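You operate a simulated robot arm through the tools that you are given. There is no shell and no other tool. Be economical: measure what you need, move in short steps, check, and stop when the job is done.

You are at the controls of a simulated robot arm. One attempt, no reset.

JOB
Fit the ink cartridge on the card to the press and prime it.
Fine: switch off for the change and on again; the empty one goes onto the grey mat; nothing is dropped on the way.
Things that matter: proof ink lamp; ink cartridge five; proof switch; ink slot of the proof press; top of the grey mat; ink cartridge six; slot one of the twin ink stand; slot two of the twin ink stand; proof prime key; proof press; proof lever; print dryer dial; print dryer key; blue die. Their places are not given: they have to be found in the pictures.

The check looks at the end state, three seconds after you hand in, the way a careful person would. Anything else that was tipped, shoved, dropped, spilled or broken makes it a failure.

ROBOT AND FRAMES
A 7-joint arm with a two-finger parallel gripper, fixed in place. Base frame: the origin is at the foot of the arm, x ahead of it, y to its left, z up; the work surface is at about z = 865. Lengths are in mm, angles in degrees, forces in N, time in s.
With the tool pointing down near the work surface it reaches from about 240 to 680 mm from the base axis. Its first joint turns from -66.0 to 66.0 degrees. Payload 2.4 kg.
Tool frame: the origin (TCP) lies between the finger pads and is the grasp point; the fingertips stand 30 mm ahead of it; z points along the fingers, y is the line along which they close. Largest opening 94 mm; finger width 28, thickness 10; the body of the gripper, 50 by 96 mm, starts 55 mm behind the TCP.
Orientation is that of the tool frame in the base frame, as a unit quaternion [w, x, y, z]. With the fingers straight down and closing along the base's y, the tool's x points along the base's -x, its y along +y and its z along -z.

CONTROLS
- The arm moves only by the tool jog_arm. Its argument "motion" is a list of rows, each a list of 7 numbers: the shift along the tool's x, y, z in cm, then the turn, a rotation vector about the tool's x, y, z in degrees, then the gripper command, from -1 (shut) to 1 (fully open), values between in proportion. In form: [[dx, dy, dz, wx, wy, wz, hand], ...]. A call has 1 to 12 rows; each row shifts and turns the commanded pose from where the row before left it, along the tool's axes as they then stand. Each row takes 0.2 s and may step no farther than 50 mm and 8.6 degrees from the row before; otherwise, or with a gripper value out of range, the whole call is refused. Where a pose cannot be reached the arm comes as near as it can. A force on the tool above 40 N (or 10 N above the force at the start of the call, whichever is more), or a blocked arm, ends the call early, and 0.2 s more pass. Each finger travels about 153 mm/s and halts on what it meets, pressing with about 32 N; the grip force reading is that of the motor and also rises with nothing between the fingers. The clock runs only during rows and for 0.2 s after the last one: add rows that do not move to give the fingers time. The reply holds the time, the measured pose of the TCP, the force on the tool along the base axes, the opening and the grip force, in the units named above and with some noise, and new pictures: "views" is both (left out), scene, wrist or none.
- Cameras (640 x 400 px; columns grow to the right, rows downward): "scene" is fixed at [28.7, 463.6, 1451.6]; the picture's right is [-0.84, -0.54, 0.00], its down [-0.27, 0.42, -0.87] and it looks along [0.47, -0.73, -0.50] (base axes); focal length 318 px, centre (320, 200). "wrist" rides on the gripper at [-37, 0, -58] in the tool frame; the picture's right is [0.00, -1.00, 0.00], its down [0.97, 0.00, -0.24] and it looks along [0.24, 0.00, 0.97] (tool axes); focal length 218 px, centre (320, 200).
- probe_pixels(camera, pixels): there is no depth. For up to 12 entries [column, row, z] of the newest picture of that camera ("zoom" is the newest enlarged one), the place [x, y] in the base frame at which the ray of that pixel passes the height z, good to about 3 mm. No time passes.
- close_up(camera, box): a new picture of the part [left, top, right, bottom] of that camera's present view, enlarged. No time passes.
- close_job(): hands the job in; it is judged then, once.

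Keep the steps short. Do not move on a guess: measure, check each grasp and each placing, and mend mistakes. In all there are 80 turns and 120 pictures (those below and enlarged ones count). Leave the gripper open and the arm clear of the work at the hand-in unless told otherwise, and finish with a single line.

The tools are called after "Call:" by a JSON object that holds its "name" and its "arguments". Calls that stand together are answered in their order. jog_arm: Moves the arm, as the interface text tells. Its arguments: {"type":"object","properties":{"motion":{"type":"array"},"views":{"type":"string","enum":["both","scene","wrist","none"]}},"required":["motion"]} The other tools are called the same way: probe_pixels (camera, pixels) gives the place at which the rays of pixels pass given heights; close_up (camera, box) takes an enlarged picture of a part of a camera's view; close_job () hands the job in.

At the start:

```text
clock: 0.0
eef_pos: [425.0, -81.2, 1184.2]
tool_rot: [0.0, 0.0, 1.0, 0.0]
force: [0.0, 0.1, 0.5]
width: 93.9
grip_force: 0.1
```

scene: 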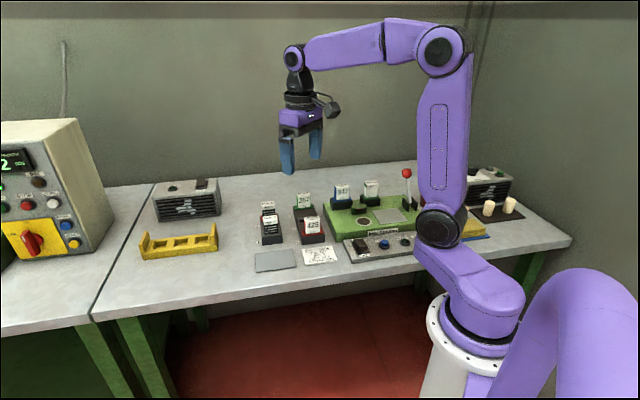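
wrist: 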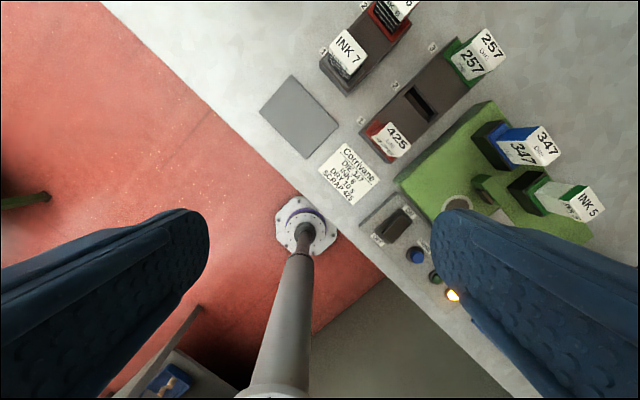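

The wrist view shows a card near (350,172), and I need to read it. I'll enlarge it, and the scene bench too.

Call:
{"name": "close_up", "arguments": {"camera": "wrist", "box": [250, 0, 450, 220]}}

Call:
{"name": "close_up", "arguments": {"camera": "scene", "box": [240, 160, 440, 280]}}

Call:
{"name": "close_up", "arguments": {"camera": "wrist", "box": [350, 90, 610, 310]}}

```text
1.82 times, centred on (350, 110) of wrist
```

zoom: 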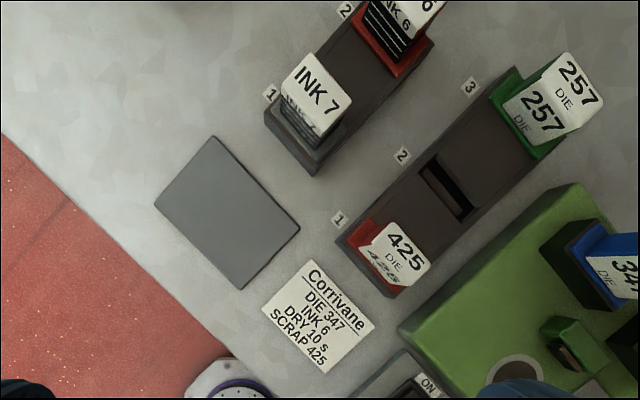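

```text
3.20 times, centred on (340, 220) of scene
```

zoom: 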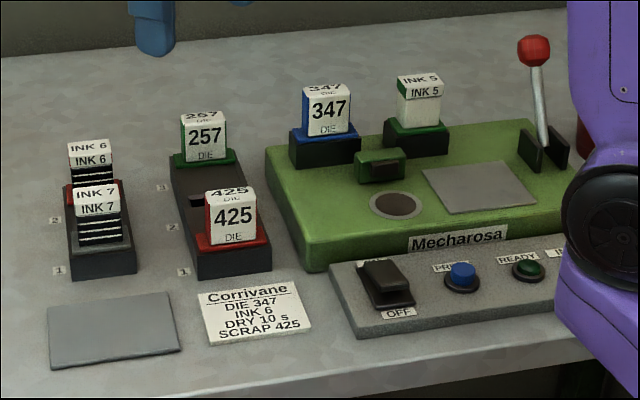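

```text
1.82 times, centred on (480, 200) of wrist
```

zoom: 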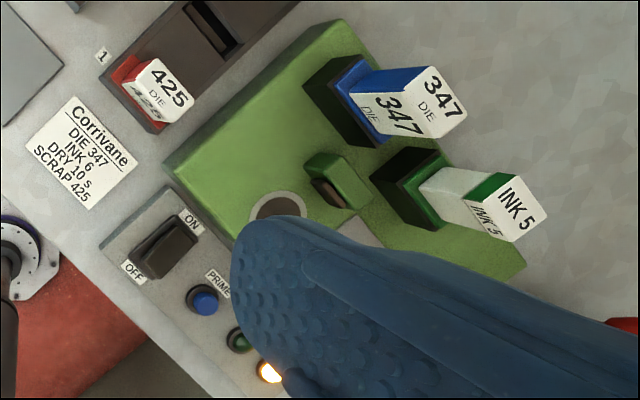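

The card asks for INK 6, which is in stand slot 2. INK 5 is the one in the press and goes to the mat. Next I'll measure the mat corners, the stand, the press ink slot and the switch by probing both views.

Call:
{"name": "probe_pixels", "arguments": {"camera": "wrist", "pixels": [[292, 75, 867], [339, 126, 867], [307, 159, 867], [259, 113, 867], [398, 222, 880], [416, 255, 880], [435, 277, 880], [453, 295, 880], [582, 204, 970], [582, 204, 990], [400, 5, 960], [350, 48, 960]]}}

Call:
{"name": "probe_pixels", "arguments": {"camera": "scene", "pixels": [[371, 183, 970], [371, 183, 990], [268, 204, 940], [268, 204, 960], [361, 246, 880], [384, 244, 880], [370, 206, 900], [370, 206, 920]]}}

Call:
{"name": "close_up", "arguments": {"camera": "scene", "box": [340, 160, 500, 270]}}

```text
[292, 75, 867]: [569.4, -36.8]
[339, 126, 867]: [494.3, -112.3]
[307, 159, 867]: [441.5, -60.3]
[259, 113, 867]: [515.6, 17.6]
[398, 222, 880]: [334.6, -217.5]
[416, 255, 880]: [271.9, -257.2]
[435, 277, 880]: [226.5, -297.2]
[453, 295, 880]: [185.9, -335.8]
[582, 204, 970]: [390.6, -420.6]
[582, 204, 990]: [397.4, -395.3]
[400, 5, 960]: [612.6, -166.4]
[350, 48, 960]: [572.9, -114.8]
```

```text
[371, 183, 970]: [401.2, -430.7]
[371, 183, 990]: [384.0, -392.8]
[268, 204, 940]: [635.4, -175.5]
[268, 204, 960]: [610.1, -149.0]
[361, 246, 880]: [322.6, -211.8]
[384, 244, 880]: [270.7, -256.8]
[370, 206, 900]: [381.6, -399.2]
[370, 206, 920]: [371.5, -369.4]
```

```text
3.64 times, centred on (420, 215) of scene
```

zoom: 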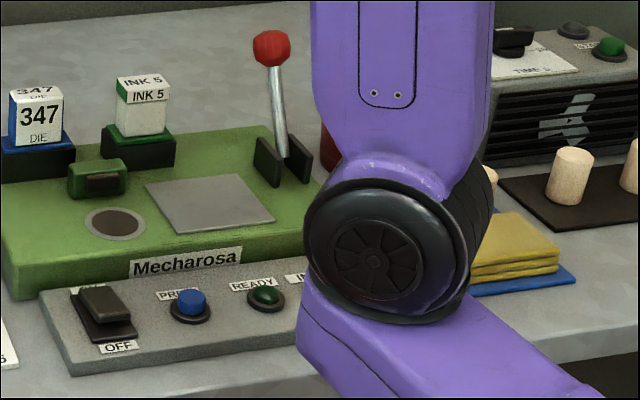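

Both views agree:
- INK 5 top: about (393,-410,985).
- INK 6: about (612,-160,955).
- Switch: about (328,-214).
- PRIME key: about (271,-257).
- Mat centre: about (505,-48).

The bench is turned 45° in the base frame. I'll yaw the tool +45° and move above the switch, staying high, to inspect it.

Call:
{"name": "jog_arm", "arguments": {"motion": [[0, 0, 0, 0, 0, 7.5, 1], [0, 0, 0, 0, 0, 7.5, 1], [0, 0, 0, 0, 0, 7.5, 1], [0, 0, 0, 0, 0, 7.5, 1], [0, 0, 0, 0, 0, 7.5, 1], [0, 0, 0, 0, 0, 7.5, 1], [-0.7, -4, 2.5, 0, 0, 0, 1], [-0.7, -4, 2.5, 0, 0, 0, 0], [-0.7, -4, 2.5, 0, 0, 0, -1], [-0.7, -4.2, 2.5, 0, 0, 0, -1], [0, 0, 0, 0, 0, 0, -1]]}}

```text
clock: 2.4
eef_pos: [330.3, -215.8, 1082.2]
tool_rot: [0.0, 0.383, 0.924, 0.0]
force: [-0.2, -0.5, 0.3]
width: 0.0
grip_force: 32.0
```

scene: 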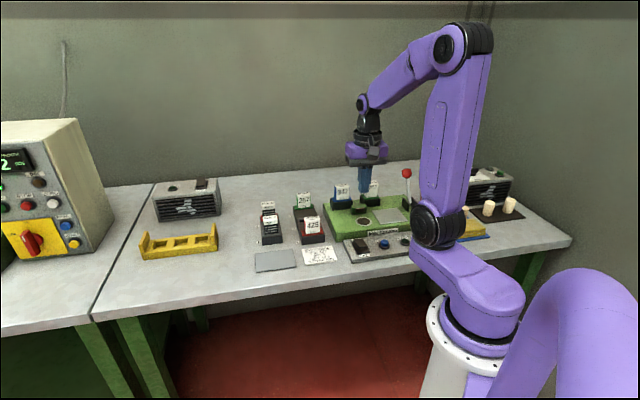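
wrist: 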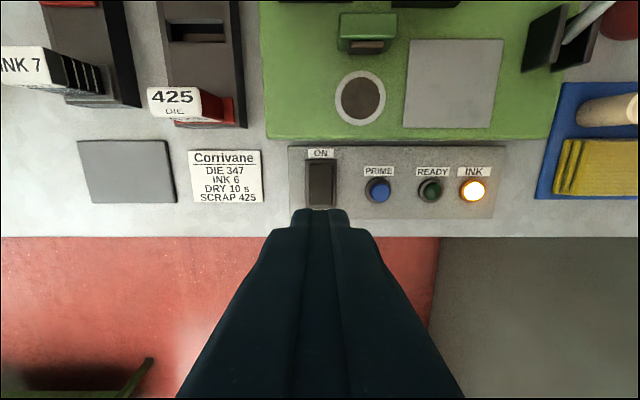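

The view is now square with the bench. The rocker is at (320,182), PRIME at (377,190) and the INK lamp is lit. I'll enlarge the rocker to see which end is down.

Call:
{"name": "close_up", "arguments": {"camera": "wrist", "box": [280, 130, 400, 220]}}

Call:
{"name": "close_up", "arguments": {"camera": "scene", "box": [340, 225, 420, 275]}}

Call:
{"name": "probe_pixels", "arguments": {"camera": "wrist", "pixels": [[320, 165, 890], [320, 200, 890], [320, 182, 885], [377, 190, 890], [365, 97, 890]]}}

```text
4.44 times, centred on (340, 175) of wrist
```

zoom: 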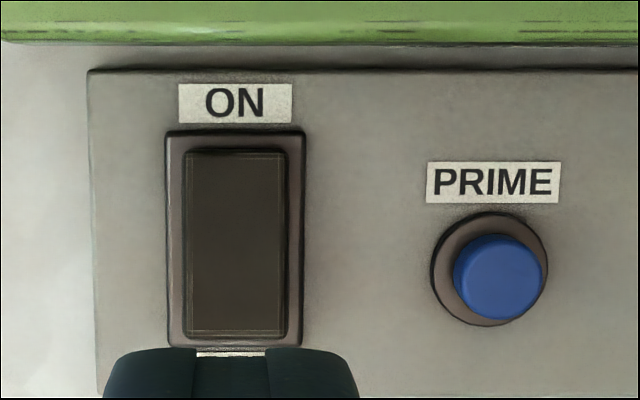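

```text
8.00 times, centred on (380, 250) of scene
```

zoom: 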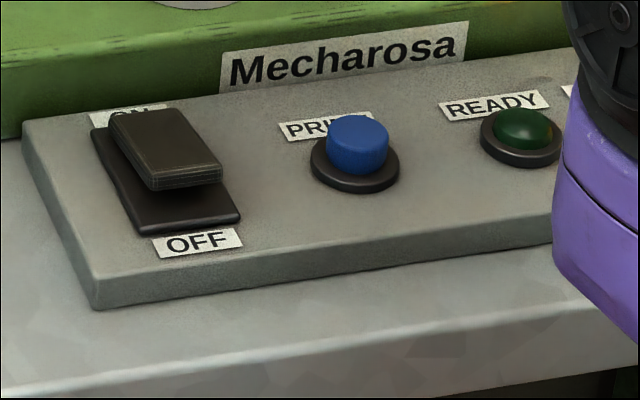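

```text
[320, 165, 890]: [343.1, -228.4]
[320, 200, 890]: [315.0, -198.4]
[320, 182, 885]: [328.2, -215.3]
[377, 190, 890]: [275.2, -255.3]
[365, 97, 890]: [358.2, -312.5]
```

The OFF (front) end is raised, so the switch is ON. I'll place the closed fingertips over the front half and come down to a tip height of about z 920.

Call:
{"name": "jog_arm", "arguments": {"motion": [[1.8, 0, 3, 0, 0, 0, -1], [0, 0, 4, 0, 0, 0, -1], [0, 0, 4, 0, 0, 0, -1], [0, 0, 2, 0, 0, 0, -1], [0, 0, 0, 0, 0, 0, -1]]}}

Call:
{"name": "close_up", "arguments": {"camera": "scene", "box": [330, 205, 426, 265]}}

```text
clock: 3.6
eef_pos: [317.9, -202.2, 954.9]
tool_rot: [0.001, 0.383, 0.924, 0.0]
force: [-0.4, -0.6, 1.2]
width: 0.0
grip_force: 31.9
```

scene: 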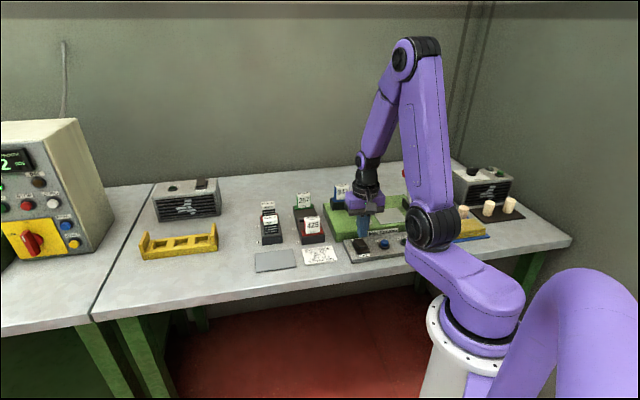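
wrist: 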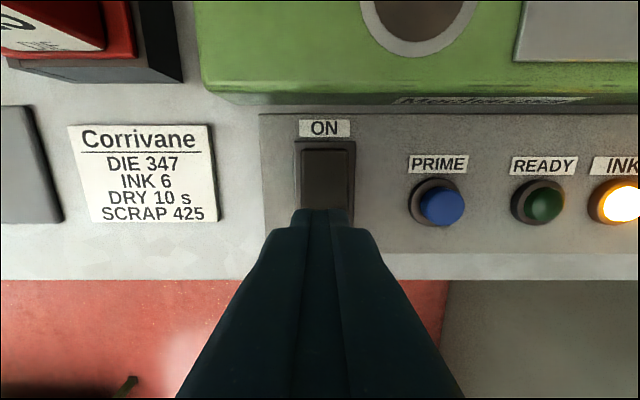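

```text
6.67 times, centred on (378, 235) of scene
```

zoom: 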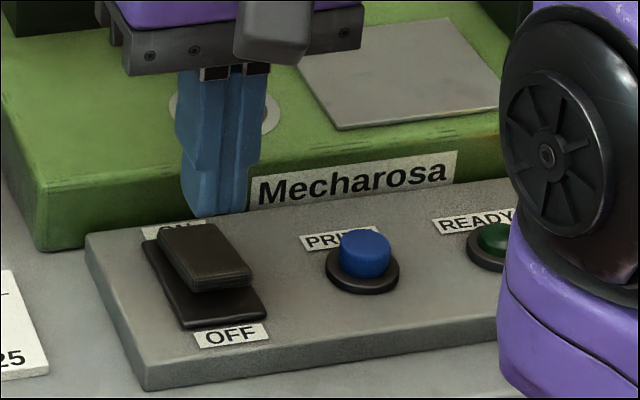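

The tips are in line with the rocker's front half. I'll press down in small steps; a force stop will end the press.

Call:
{"name": "jog_arm", "arguments": {"motion": [[0, 0, 1, 0, 0, 0, -1], [0, 0, 0.5, 0, 0, 0, -1], [0, 0, 0.5, 0, 0, 0, -1], [0, 0, 0.4, 0, 0, 0, -1], [0, 0, 0.4, 0, 0, 0, -1], [0, 0, 0.4, 0, 0, 0, -1], [0, 0, 0.4, 0, 0, 0, -1]]}}

Call:
{"name": "close_up", "arguments": {"camera": "scene", "box": [330, 205, 426, 265]}}

```text
clock: 5.1
eef_pos: [319.0, -201.8, 923.8]
tool_rot: [0.0, 0.382, 0.924, -0.001]
force: [-4.4, 3.6, 18.5]
width: 0.0
grip_force: 31.5
stopped in row 7: the force on the tool passed its limit (the readings are from after the stop); the commanded pose is now the measured one
```

scene: 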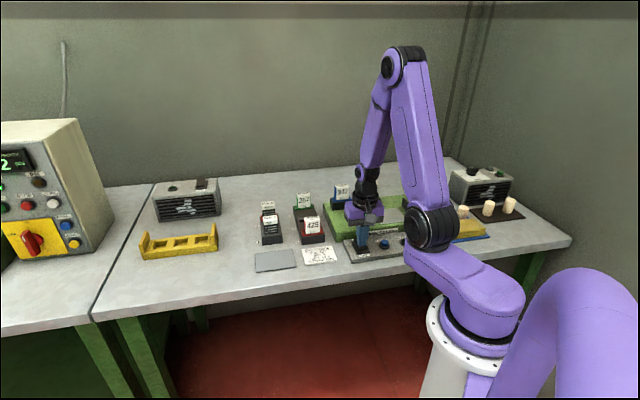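
wrist: 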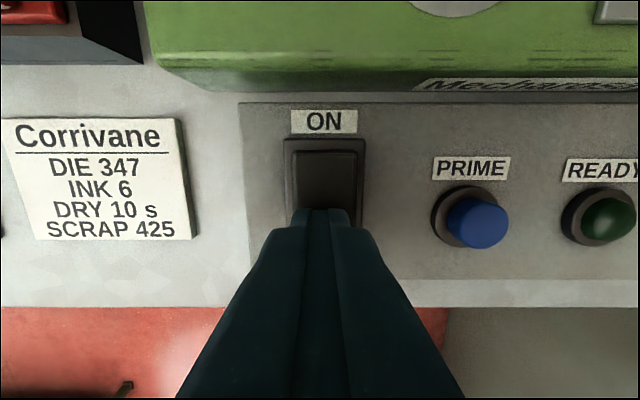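

```text
6.67 times, centred on (378, 235) of scene
```

zoom: 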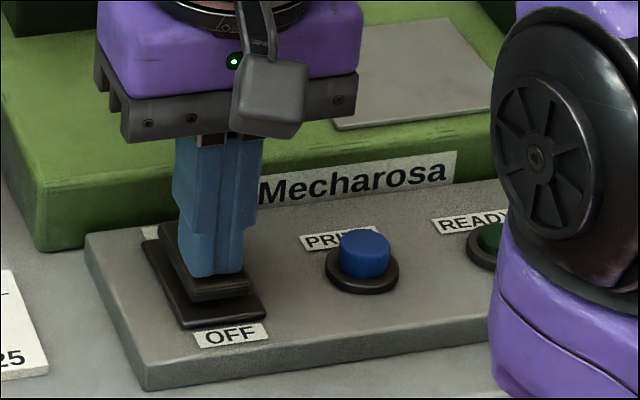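

The tip met the rocker at z≈894, but it seems to sit over the middle because the front lip shows ahead of the finger. I'll lift and check the result while shifting 12 mm to the front.

Call:
{"name": "jog_arm", "arguments": {"motion": [[0, 0, -2, 0, 0, 0, -1], [1.2, 0, -2, 0, 0, 0, -1], [0, 0, 0, 0, 0, 0, -1]]}}

Call:
{"name": "close_up", "arguments": {"camera": "scene", "box": [330, 205, 426, 265]}}

```text
clock: 5.9
eef_pos: [309.6, -193.0, 962.6]
tool_rot: [0.0, 0.382, 0.924, 0.0]
force: [0.3, 0.1, 0.8]
width: 0.0
grip_force: 32.0
```

scene: 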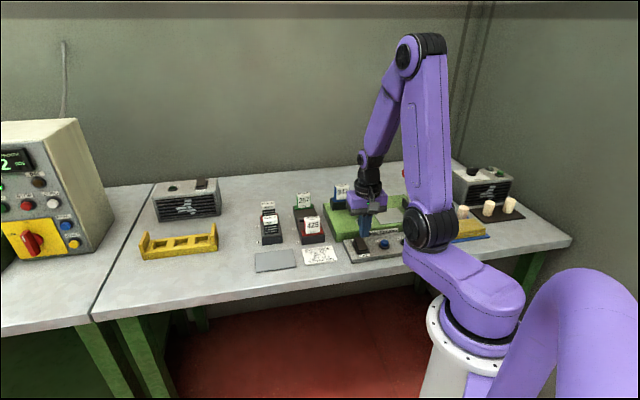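
wrist: 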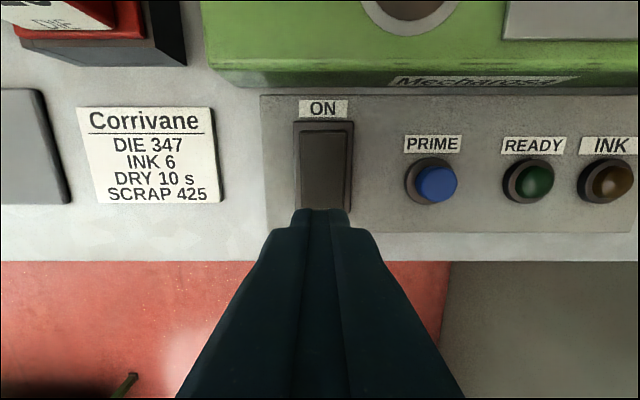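

```text
6.67 times, centred on (378, 235) of scene
```

zoom: 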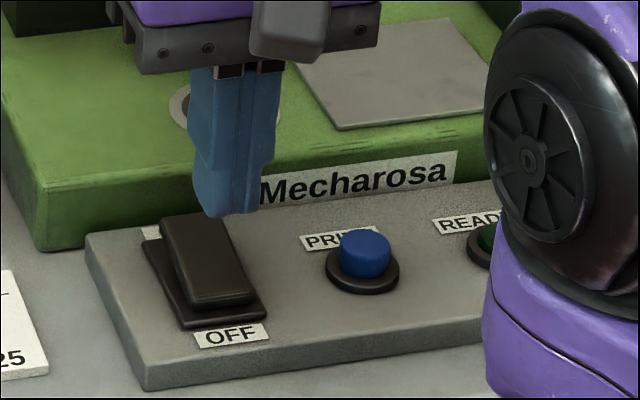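

The INK lamp is dark and the rocker's front end is down, so the press is off. Next I'll rise and move above INK 5 with the fingers open.

Call:
{"name": "jog_arm", "arguments": {"motion": [[0, 0, -4.5, 0, 0, 0, -1], [0, 0, -4.5, 0, 0, 0, -1], [0, 0, -4.5, 0, 0, 0, 0], [0, 0, -4.5, 0, 0, 0, 1], [-4.2, -1.9, 0, 0, 0, 0, 1], [-4.2, -1.9, 0, 0, 0, 0, 1], [-4.2, -1.9, 0, 0, 0, 0, 1], [-4.2, -1.9, 0, 0, 0, 0, 1], [-4.2, -1.9, 0, 0, 0, 0, 1], [0, 0, 0, 0, 0, 0, 1]]}}

```text
clock: 8.1
eef_pos: [390.8, -409.1, 1144.2]
tool_rot: [0.002, 0.383, 0.924, 0.0]
force: [0.4, 0.0, -0.5]
width: 94.0
grip_force: 0.0
```

scene: 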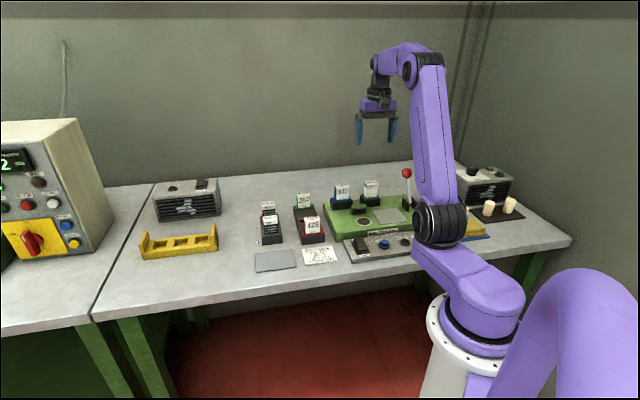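
wrist: 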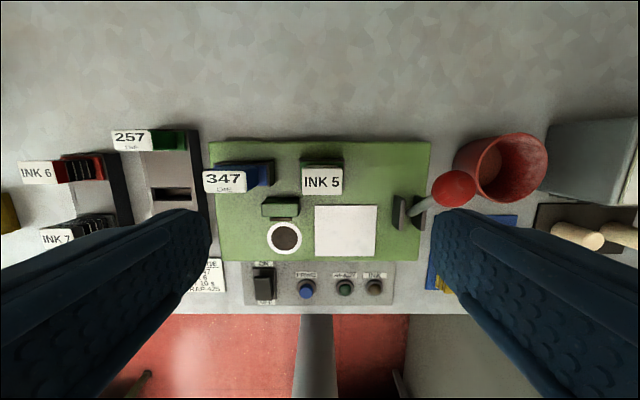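

INK 5's label is at (322,181), with die 347 on its left and the lever knob at (455,188) on its right. I'll measure the clearances.

Call:
{"name": "close_up", "arguments": {"camera": "wrist", "box": [200, 130, 360, 230]}}

Call:
{"name": "close_up", "arguments": {"camera": "scene", "box": [320, 165, 432, 235]}}

Call:
{"name": "probe_pixels", "arguments": {"camera": "wrist", "pixels": [[455, 188, 980], [455, 188, 1010], [302, 168, 980], [342, 168, 980], [342, 195, 980], [302, 195, 980], [302, 158, 925], [343, 158, 925], [275, 165, 960], [224, 181, 980]]}}

Call:
{"name": "probe_pixels", "arguments": {"camera": "scene", "pixels": [[407, 174, 980], [407, 174, 1010], [364, 182, 980], [378, 180, 980], [364, 182, 990]]}}

```text
4.00 times, centred on (280, 180) of wrist
```

zoom: 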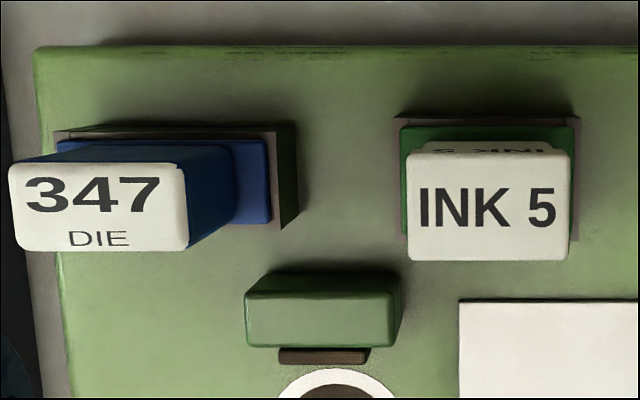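

```text
5.71 times, centred on (376, 200) of scene
```

zoom: 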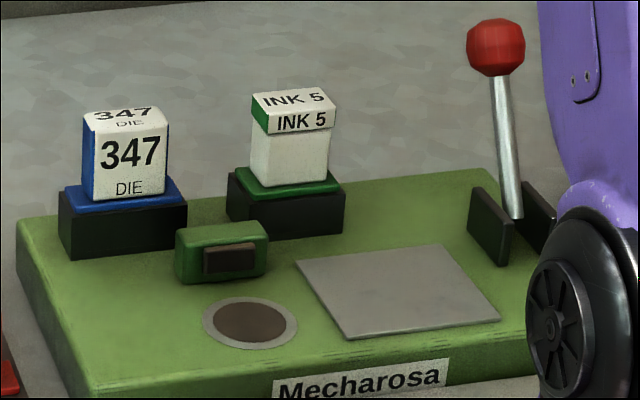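

```text
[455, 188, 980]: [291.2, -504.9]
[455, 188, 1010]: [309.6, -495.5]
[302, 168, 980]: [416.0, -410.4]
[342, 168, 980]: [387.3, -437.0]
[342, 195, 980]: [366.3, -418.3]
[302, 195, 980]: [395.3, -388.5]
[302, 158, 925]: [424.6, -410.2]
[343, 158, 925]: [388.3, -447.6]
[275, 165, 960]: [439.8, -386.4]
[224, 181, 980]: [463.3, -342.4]
```

```text
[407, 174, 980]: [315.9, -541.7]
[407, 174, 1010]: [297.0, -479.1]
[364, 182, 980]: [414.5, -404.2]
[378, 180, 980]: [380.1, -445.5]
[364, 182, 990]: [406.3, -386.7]
```

The two views agree:
- Cartridge top centre: (391,-413,980), about 40 wide by 29 deep, with its flange top at about z 932.
- Lever knob: 123 mm to the right, at z 1000.
- Die: its edge is about 79 mm to the left.

That leaves room for the open fingers. I'll centre and go down to TCP 1010, then check.

Call:
{"name": "jog_arm", "arguments": {"motion": [[-0.3, -0.25, 3, 0, 0, 0, 1], [0, 0, 4, 0, 0, 0, 1], [0, 0, 4, 0, 0, 0, 1], [0, 0, 2.4, 0, 0, 0, 1], [0, 0, 0, 0, 0, 0, 1]]}}

Call:
{"name": "close_up", "arguments": {"camera": "scene", "box": [320, 145, 432, 215]}}

```text
clock: 9.3
eef_pos: [390.5, -413.6, 1010.9]
tool_rot: [0.001, 0.383, 0.924, 0.0]
force: [-1.1, -0.1, 0.6]
width: 93.9
grip_force: 0.2
```

scene: 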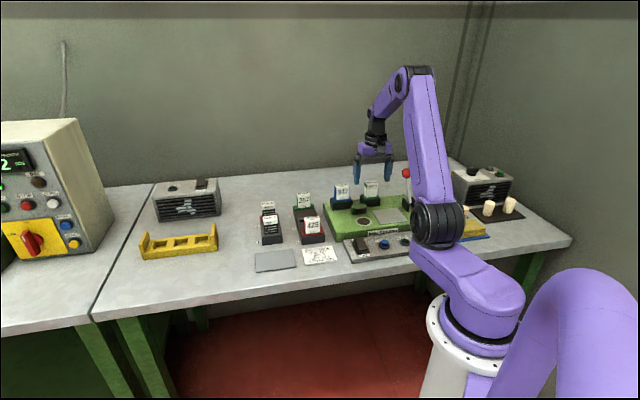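
wrist: 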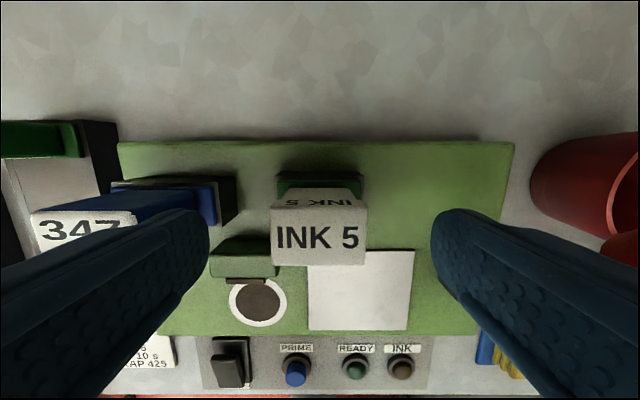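

```text
5.71 times, centred on (376, 180) of scene
```

zoom: 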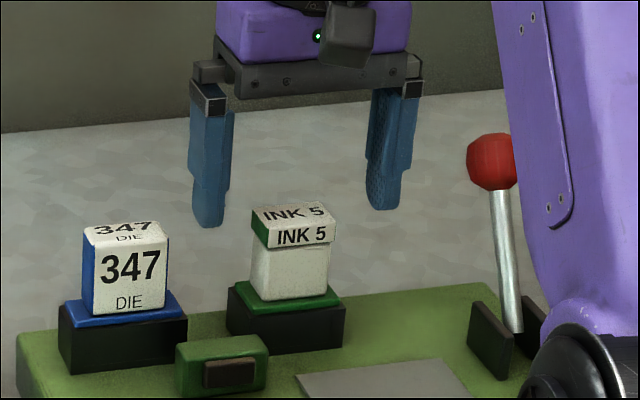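

Centred: label at columns 271–368 and rows 207–265, with the TCP projecting to about row 233. I'll lower to TCP 967 and close.

Call:
{"name": "jog_arm", "arguments": {"motion": [[0, 0, 1.5, 0, 0, 0, 1], [0, 0, 1.5, 0, 0, 0, 1], [0, 0, 1.35, 0, 0, 0, 1], [0, 0, 0, 0, 0, 0, 1], [0, 0, 0, 0, 0, 0, 0.3], [0, 0, 0, 0, 0, 0, 0], [0, 0, 0, 0, 0, 0, -0.3], [0, 0, 0, 0, 0, 0, -1], [0, 0, 0, 0, 0, 0, -1]]}}

Call:
{"name": "close_up", "arguments": {"camera": "scene", "box": [320, 145, 432, 215]}}

```text
clock: 11.3
eef_pos: [391.1, -413.1, 966.2]
tool_rot: [0.001, 0.382, 0.924, 0.0]
force: [0.5, -0.2, -0.6]
width: 45.5
grip_force: 32.4
```

scene: 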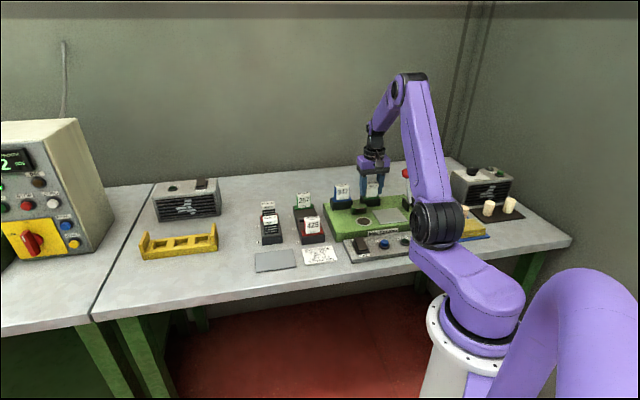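
wrist: 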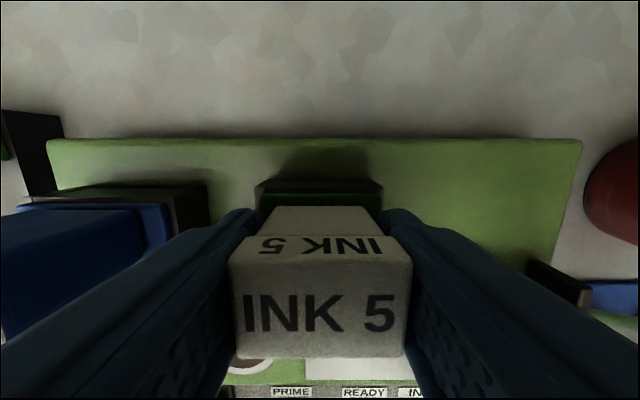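

```text
5.71 times, centred on (376, 180) of scene
```

zoom: 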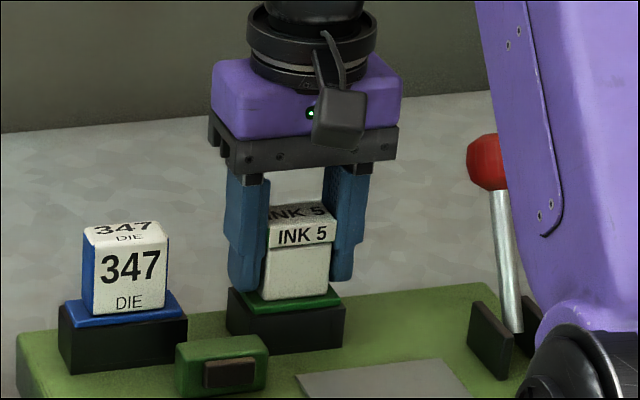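

Gripped at width 45.5 with the fingers just above the flange. The seated reference TCP is (391.1,-413.1,966.2). I'll lift it straight up.

Call:
{"name": "jog_arm", "arguments": {"motion": [[0, 0, -0.5, 0, 0, 0, -1], [0, 0, -1, 0, 0, 0, -1], [0, 0, -1.5, 0, 0, 0, -1], [0, 0, -2.5, 0, 0, 0, -1], [0, 0, -4, 0, 0, 0, -1], [0, 0, -4, 0, 0, 0, -1], [0, 0, -3, 0, 0, 0, -1], [0, 0, 0, 0, 0, 0, -1]]}}

Call:
{"name": "close_up", "arguments": {"camera": "scene", "box": [320, 115, 448, 215]}}

```text
clock: 13.1
eef_pos: [391.1, -412.9, 1129.8]
tool_rot: [0.0, 0.382, 0.924, 0.0]
force: [0.4, 0.6, -0.1]
width: 45.6
grip_force: 32.1
```

scene: 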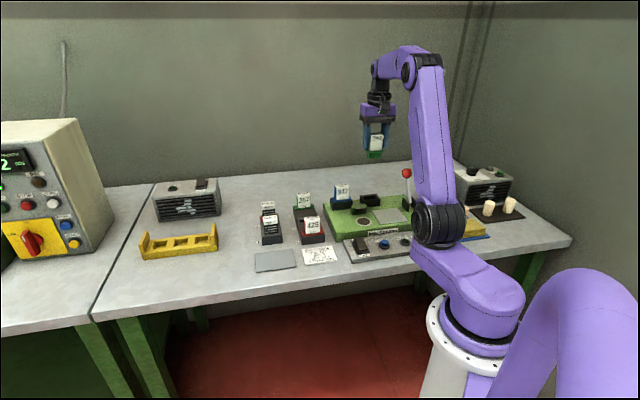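
wrist: 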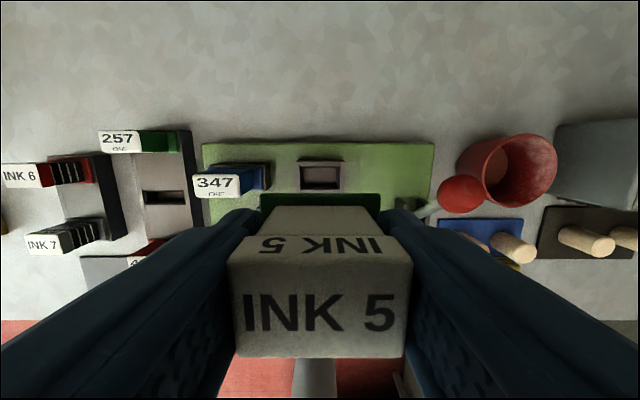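

```text
4.00 times, centred on (384, 165) of scene
```

zoom: 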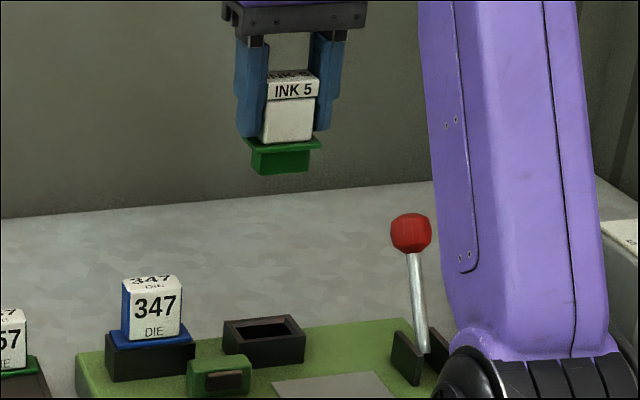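

INK 5 is out upright and its plug bottom is about 60 mm below the TCP. I'll carry it high (bottom at z≈1070) to over the mat.

Call:
{"name": "jog_arm", "arguments": {"motion": [[1, 2, 0, 0, 0, 0, -1], [1.9, 3.6, 0, 0, 0, 0, -1], [1.9, 3.6, 0, 0, 0, 0, -1], [1.9, 3.6, 0, 0, 0, 0, -1], [1.9, 3.6, 0, 0, 0, 0, -1], [1.9, 3.6, 0, 0, 0, 0, -1], [1.9, 3.6, 0, 0, 0, 0, -1], [1.9, 3.6, 0, 0, 0, 0, -1], [1.9, 3.6, 0, 0, 0, 0, -1], [1.5, 3.1, 0, 0, 0, 0, -1], [0, 0, 0, 0, 0, 0, -1]]}}

Call:
{"name": "close_up", "arguments": {"camera": "scene", "box": [220, 180, 348, 280]}}

```text
clock: 15.5
eef_pos: [506.6, -47.8, 1131.6]
tool_rot: [0.0, 0.383, 0.924, -0.001]
force: [-0.6, 0.1, 0.1]
width: 45.5
grip_force: 31.4
```

scene: 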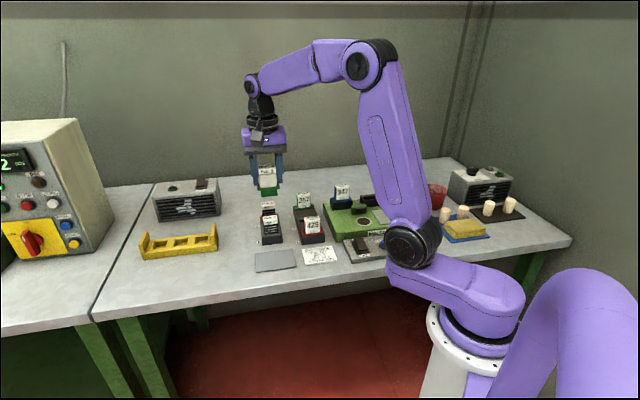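
wrist: 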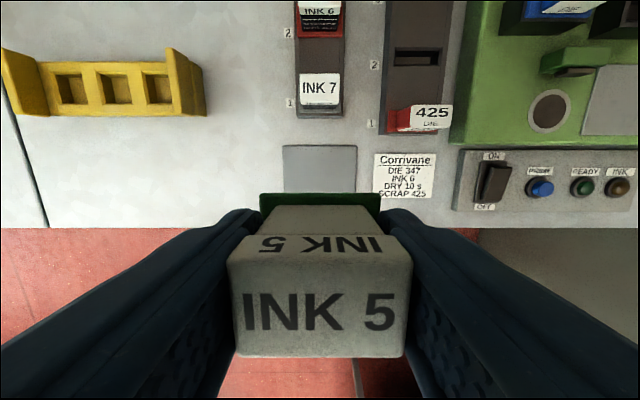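

```text
4.00 times, centred on (284, 230) of scene
```

zoom: 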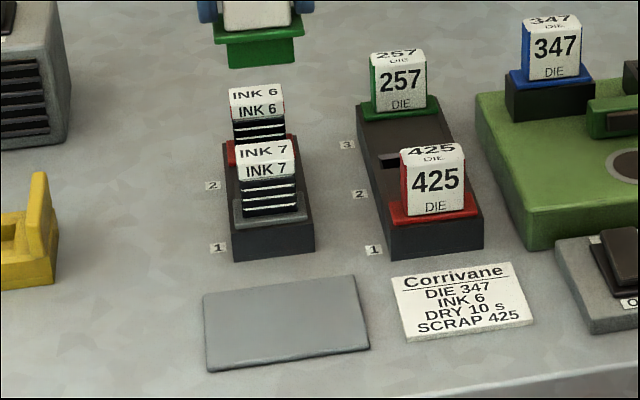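

I'll measure the mat exactly from both views, along with the height of INK 7 just behind it.

Call:
{"name": "probe_pixels", "arguments": {"camera": "scene", "pixels": [[254.8, 253.2, 869], [292.5, 249, 869], [296.5, 267.5, 869], [255.8, 272.7, 869], [270, 213, 960], [270, 213, 940]]}}

Call:
{"name": "probe_pixels", "arguments": {"camera": "wrist", "pixels": [[283, 145, 869], [357, 145, 869], [283, 193, 869], [320, 102, 940], [320, 74, 960], [320, 102, 960], [320, 74, 940]]}}

```text
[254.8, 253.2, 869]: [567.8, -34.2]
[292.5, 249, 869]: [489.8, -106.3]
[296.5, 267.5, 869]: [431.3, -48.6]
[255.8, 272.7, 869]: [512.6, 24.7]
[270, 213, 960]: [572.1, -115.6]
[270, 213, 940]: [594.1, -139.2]
```

```text
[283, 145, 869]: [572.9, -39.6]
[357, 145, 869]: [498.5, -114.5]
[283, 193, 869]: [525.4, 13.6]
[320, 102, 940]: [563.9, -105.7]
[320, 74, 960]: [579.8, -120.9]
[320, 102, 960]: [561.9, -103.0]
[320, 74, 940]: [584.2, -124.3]
```

The mat centre is about (502,-44) and INK 7's front is 84 mm behind it, so there's room. I'll lower to TCP 938 (bottom at about 878) and look.

Call:
{"name": "jog_arm", "arguments": {"motion": [[0.9, 0, 2, 0, 0, 0, -1], [0, 0, 3.5, 0, 0, 0, -1], [0, 0, 4, 0, 0, 0, -1], [0, 0, 4, 0, 0, 0, -1], [0, 0, 3.5, 0, 0, 0, -1], [0, 0, 2.3, 0, 0, 0, -1], [0, 0, 0, 0, 0, 0, -1]]}}

Call:
{"name": "close_up", "arguments": {"camera": "scene", "box": [220, 180, 348, 280]}}

```text
clock: 17.1
eef_pos: [499.6, -42.3, 938.0]
tool_rot: [0.001, 0.383, 0.924, -0.001]
force: [0.0, -0.2, -0.4]
width: 45.3
grip_force: 32.2
```

scene: 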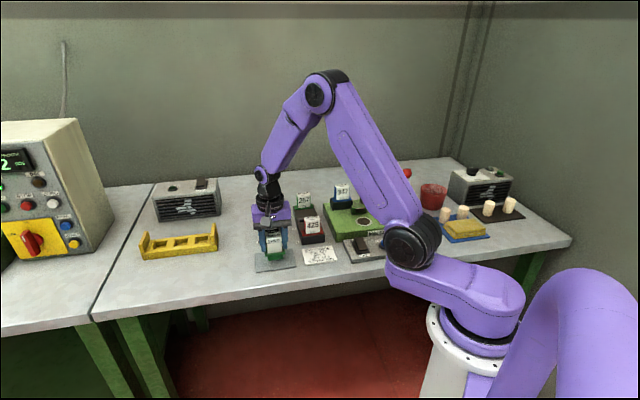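
wrist: 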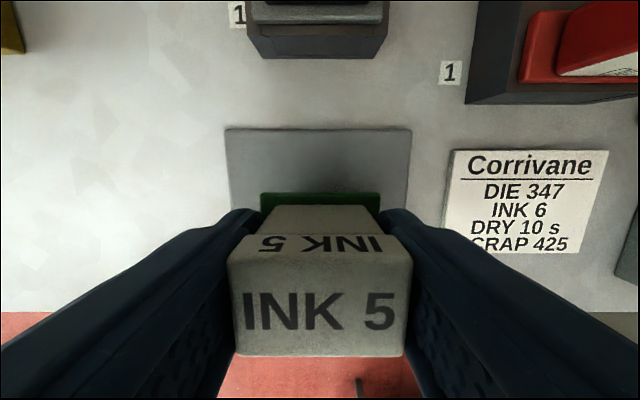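

```text
4.00 times, centred on (284, 230) of scene
```

zoom: 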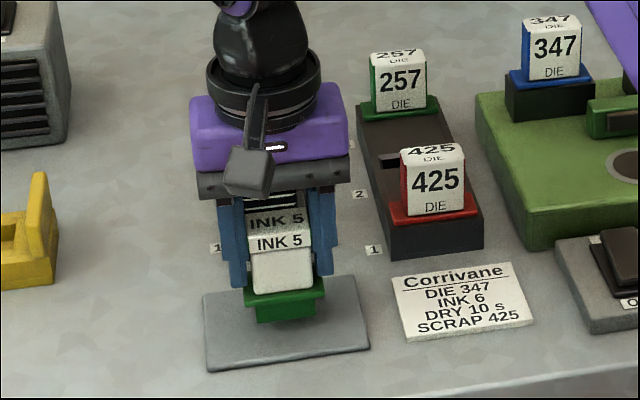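

It's over the mat, with the shadow gap nearly closed. I'll lower in 2 mm steps until it touches.

Call:
{"name": "jog_arm", "arguments": {"motion": [[0, 0, 0.3, 0, 0, 0, -1], [0, 0, 0.2, 0, 0, 0, -1], [0, 0, 0.2, 0, 0, 0, -1], [0, 0, 0.1, 0, 0, 0, -1], [0, 0, 0.1, 0, 0, 0, -1], [0, 0, 0, 0, 0, 0, -1]], "views": "scene"}}

Call:
{"name": "close_up", "arguments": {"camera": "scene", "box": [240, 225, 312, 275]}}

```text
clock: 18.5
eef_pos: [499.9, -43.2, 929.1]
tool_rot: [0.001, 0.382, 0.924, 0.0]
force: [0.2, 0.8, -1.3]
width: 45.7
grip_force: 32.7
```

scene: 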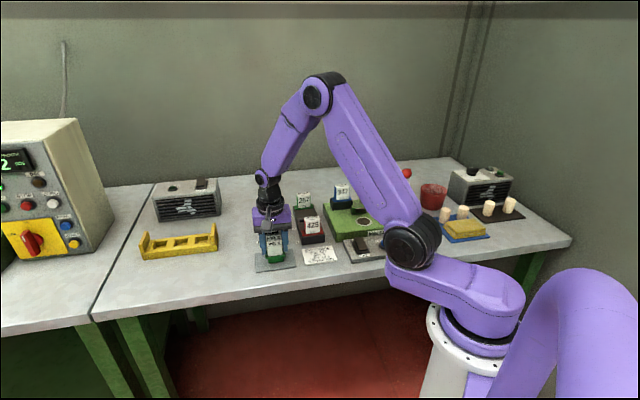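

```text
8.00 times, centred on (276, 250) of scene
```

zoom: 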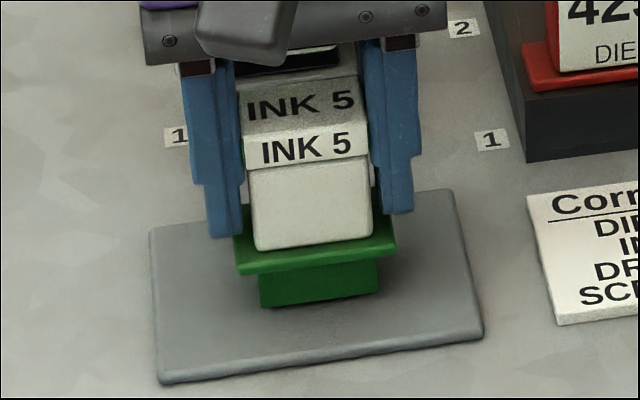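

It's close, but there's no contact force yet. I'll continue in 1 mm steps.

Call:
{"name": "jog_arm", "arguments": {"motion": [[0, 0, 0.1, 0, 0, 0, -1], [0, 0, 0.1, 0, 0, 0, -1], [0, 0, 0, 0, 0, 0, -1]], "views": "none"}}

```text
clock: 19.3
eef_pos: [498.4, -42.2, 926.9]
tool_rot: [0.001, 0.383, 0.924, -0.001]
force: [-3.4, 0.3, 13.1]
width: 45.7
grip_force: 32.1
```

Contact at 13 N and TCP z 926.9. I'll ease off half a millimetre, open slowly, then rise.

Call:
{"name": "jog_arm", "arguments": {"motion": [[0, 0, -0.05, 0, 0, 0, -1], [0, 0, 0, 0, 0, 0, 0.0], [0, 0, 0, 0, 0, 0, 0.2], [0, 0, 0, 0, 0, 0, 0.5], [0, 0, 0, 0, 0, 0, 0.5], [0, 0, -1.5, 0, 0, 0, 0.5], [0, 0, -3, 0, 0, 0, 0.5], [0, 0, -4, 0, 0, 0, 0.5], [0, 0, -4, 0, 0, 0, 1], [0, 0, -4, 0, 0, 0, 1], [0, 0, 0, 0, 0, 0, 1]]}}

Call:
{"name": "close_up", "arguments": {"camera": "scene", "box": [220, 180, 348, 280]}}

```text
clock: 21.7
eef_pos: [498.5, -43.7, 1093.7]
tool_rot: [0.001, 0.383, 0.924, -0.001]
force: [0.0, 0.4, 0.4]
width: 94.1
grip_force: 0.0
```

scene: 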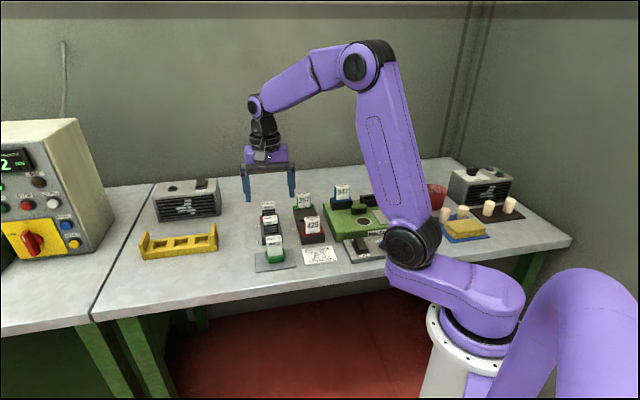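
wrist: 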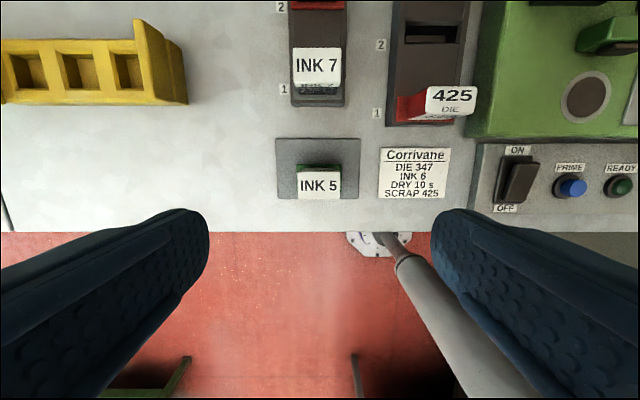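

```text
4.00 times, centred on (284, 230) of scene
```

zoom: 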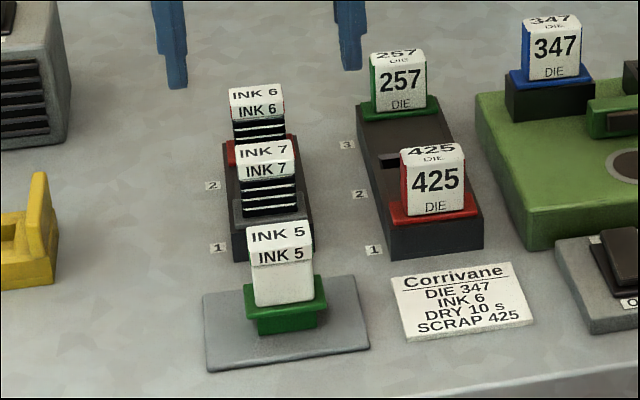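

INK 5 stands steady on the mat. INK 6's top is estimated at (612,-153,958), so I'll move above it.

Call:
{"name": "jog_arm", "arguments": {"motion": [[-4, 0.1, 0, 0, 0, 0, 1], [-4, 0.1, 0, 0, 0, 0, 1], [-4, 0.1, 0, 0, 0, 0, 1], [-3.7, 0, 0, 0, 0, 0, 1], [0, 0, 0, 0, 0, 0, 1]]}}

Call:
{"name": "close_up", "arguments": {"camera": "scene", "box": [220, 160, 348, 260]}}

```text
clock: 22.9
eef_pos: [611.3, -150.6, 1091.9]
tool_rot: [0.001, 0.383, 0.924, 0.0]
force: [0.1, -0.7, 0.2]
width: 94.0
grip_force: 0.1
```

scene: 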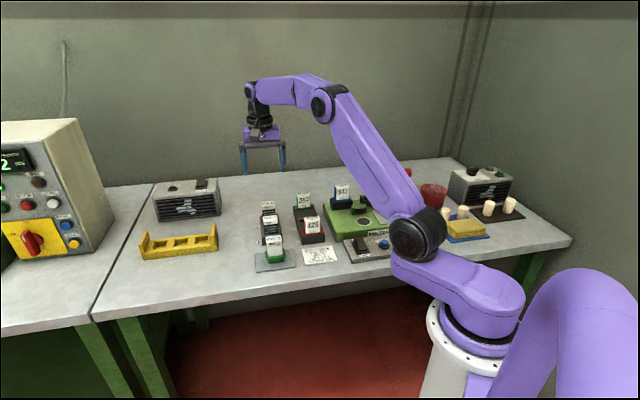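
wrist: 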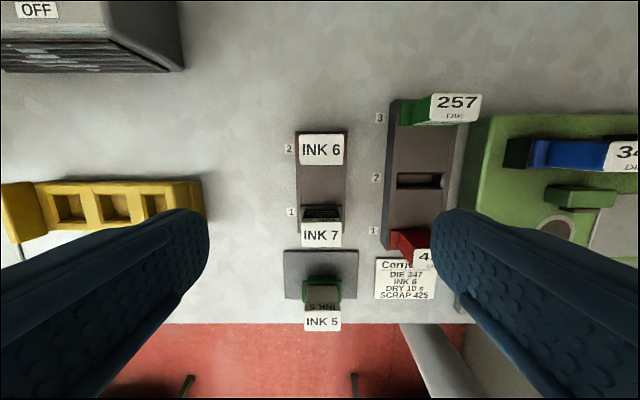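

```text
4.00 times, centred on (284, 210) of scene
```

zoom: 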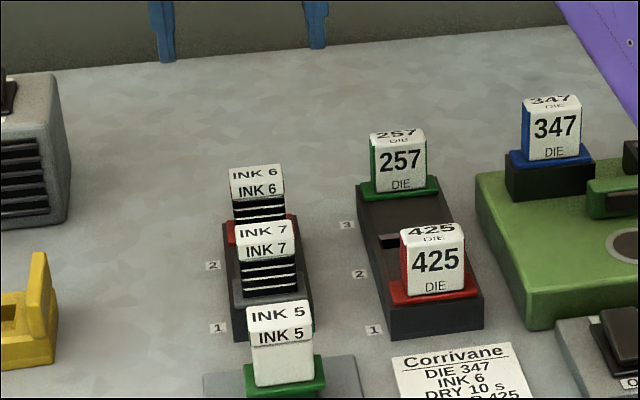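

INK 6's label is at (322,150) in the wrist view. I'll triangulate its position.

Call:
{"name": "probe_pixels", "arguments": {"camera": "wrist", "pixels": [[322, 150, 958], [322, 150, 945], [322, 150, 930], [300, 150, 950], [344, 150, 950], [457, 100, 975], [322, 234, 958]]}}

Call:
{"name": "probe_pixels", "arguments": {"camera": "scene", "pixels": [[267.8, 203, 958], [267.8, 203, 945], [267.8, 203, 930], [303, 194, 975]]}}

Call:
{"name": "close_up", "arguments": {"camera": "wrist", "box": [272, 110, 368, 170]}}

```text
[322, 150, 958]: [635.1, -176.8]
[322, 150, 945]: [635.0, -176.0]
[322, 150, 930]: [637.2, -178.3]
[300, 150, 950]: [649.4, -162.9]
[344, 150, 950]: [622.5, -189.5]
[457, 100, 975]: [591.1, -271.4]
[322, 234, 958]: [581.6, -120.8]
```

```text
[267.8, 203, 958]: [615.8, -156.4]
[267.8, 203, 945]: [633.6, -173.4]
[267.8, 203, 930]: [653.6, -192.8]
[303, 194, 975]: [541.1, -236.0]
```

```text
6.67 times, centred on (320, 140) of wrist
```

zoom: 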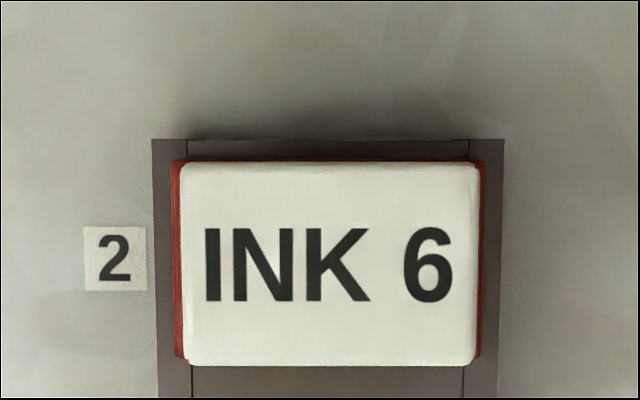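

INK 6 is really at (635,-176) with its top at z≈945. I'll move over it, stop with the tips just above it and check.

Call:
{"name": "jog_arm", "arguments": {"motion": [[-3.5, -0.1, 2, 0, 0, 0, 1], [0, 0, 4, 0, 0, 0, 0.8], [0, 0, 4, 0, 0, 0, 0.8], [0, 0, 0, 0, 0, 0, 0.8]]}}

Call:
{"name": "close_up", "arguments": {"camera": "scene", "box": [220, 160, 348, 260]}}

```text
clock: 23.9
eef_pos: [636.3, -175.7, 991.9]
tool_rot: [0.001, 0.383, 0.924, -0.001]
force: [-0.8, -0.3, -0.1]
width: 84.6
grip_force: 0.1
```

scene: 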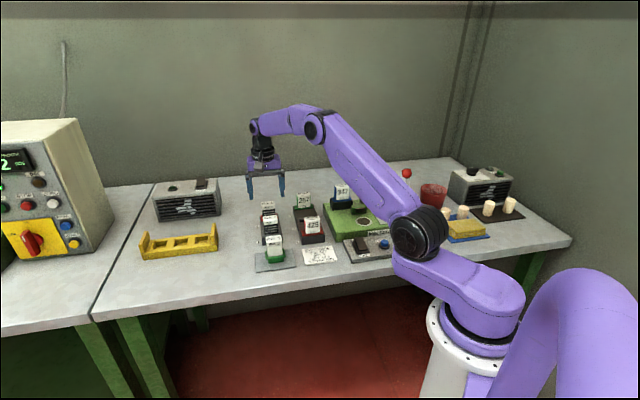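
wrist: 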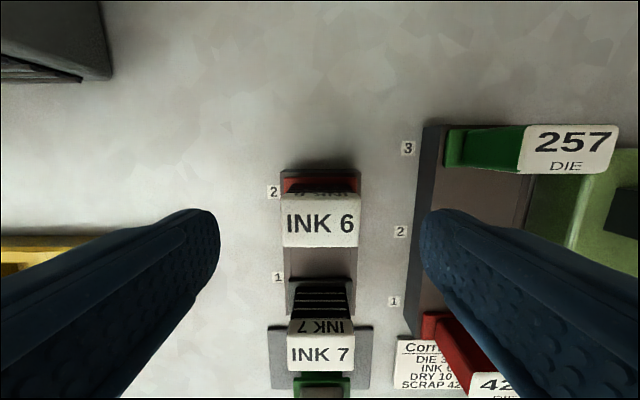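

```text
4.00 times, centred on (284, 210) of scene
```

zoom: 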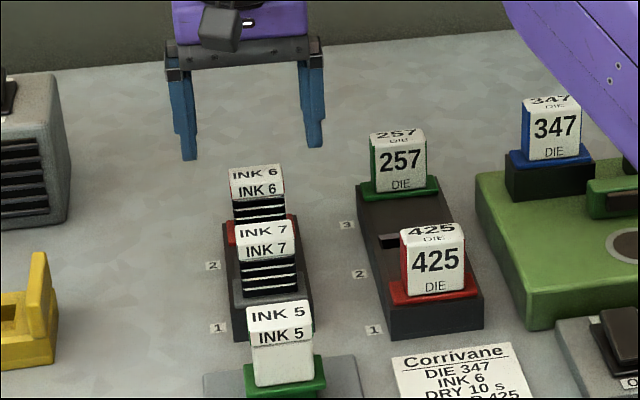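

Label at rows 197–248, columns 282–359, so laterally centred and about 3 mm to the front of the TCP. I'll correct by 3 mm, lower to TCP 931 and check before closing.

Call:
{"name": "jog_arm", "arguments": {"motion": [[0.3, 0, 2, 0, 0, 0, 0.8], [0, 0, 2, 0, 0, 0, 0.8], [0, 0, 1, 0, 0, 0, 0.8], [0, 0, 1, 0, 0, 0, 0.8], [0, 0, 0, 0, 0, 0, 0.8]]}}

Call:
{"name": "close_up", "arguments": {"camera": "scene", "box": [230, 175, 310, 235]}}

```text
clock: 25.1
eef_pos: [634.7, -174.6, 932.8]
tool_rot: [0.002, 0.383, 0.924, -0.001]
force: [0.7, 0.0, 0.3]
width: 84.8
grip_force: 0.0
```

scene: 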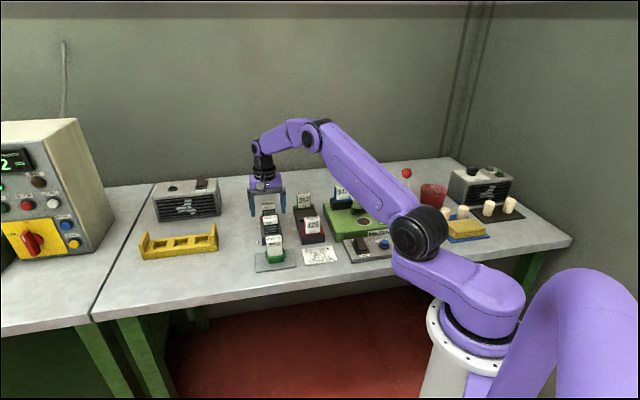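
wrist: 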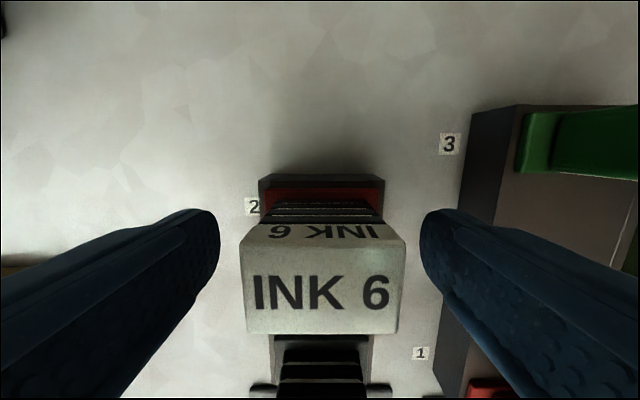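

```text
6.67 times, centred on (270, 205) of scene
```

zoom: 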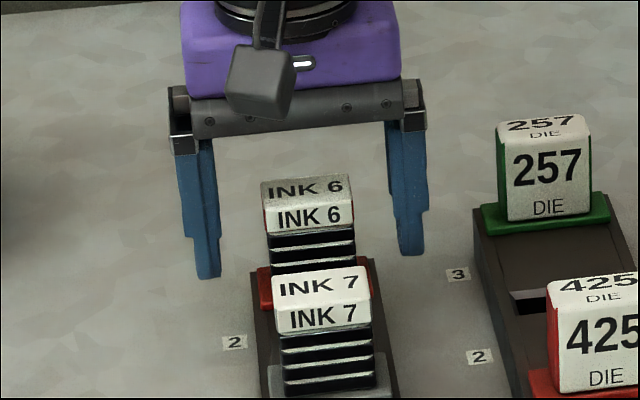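

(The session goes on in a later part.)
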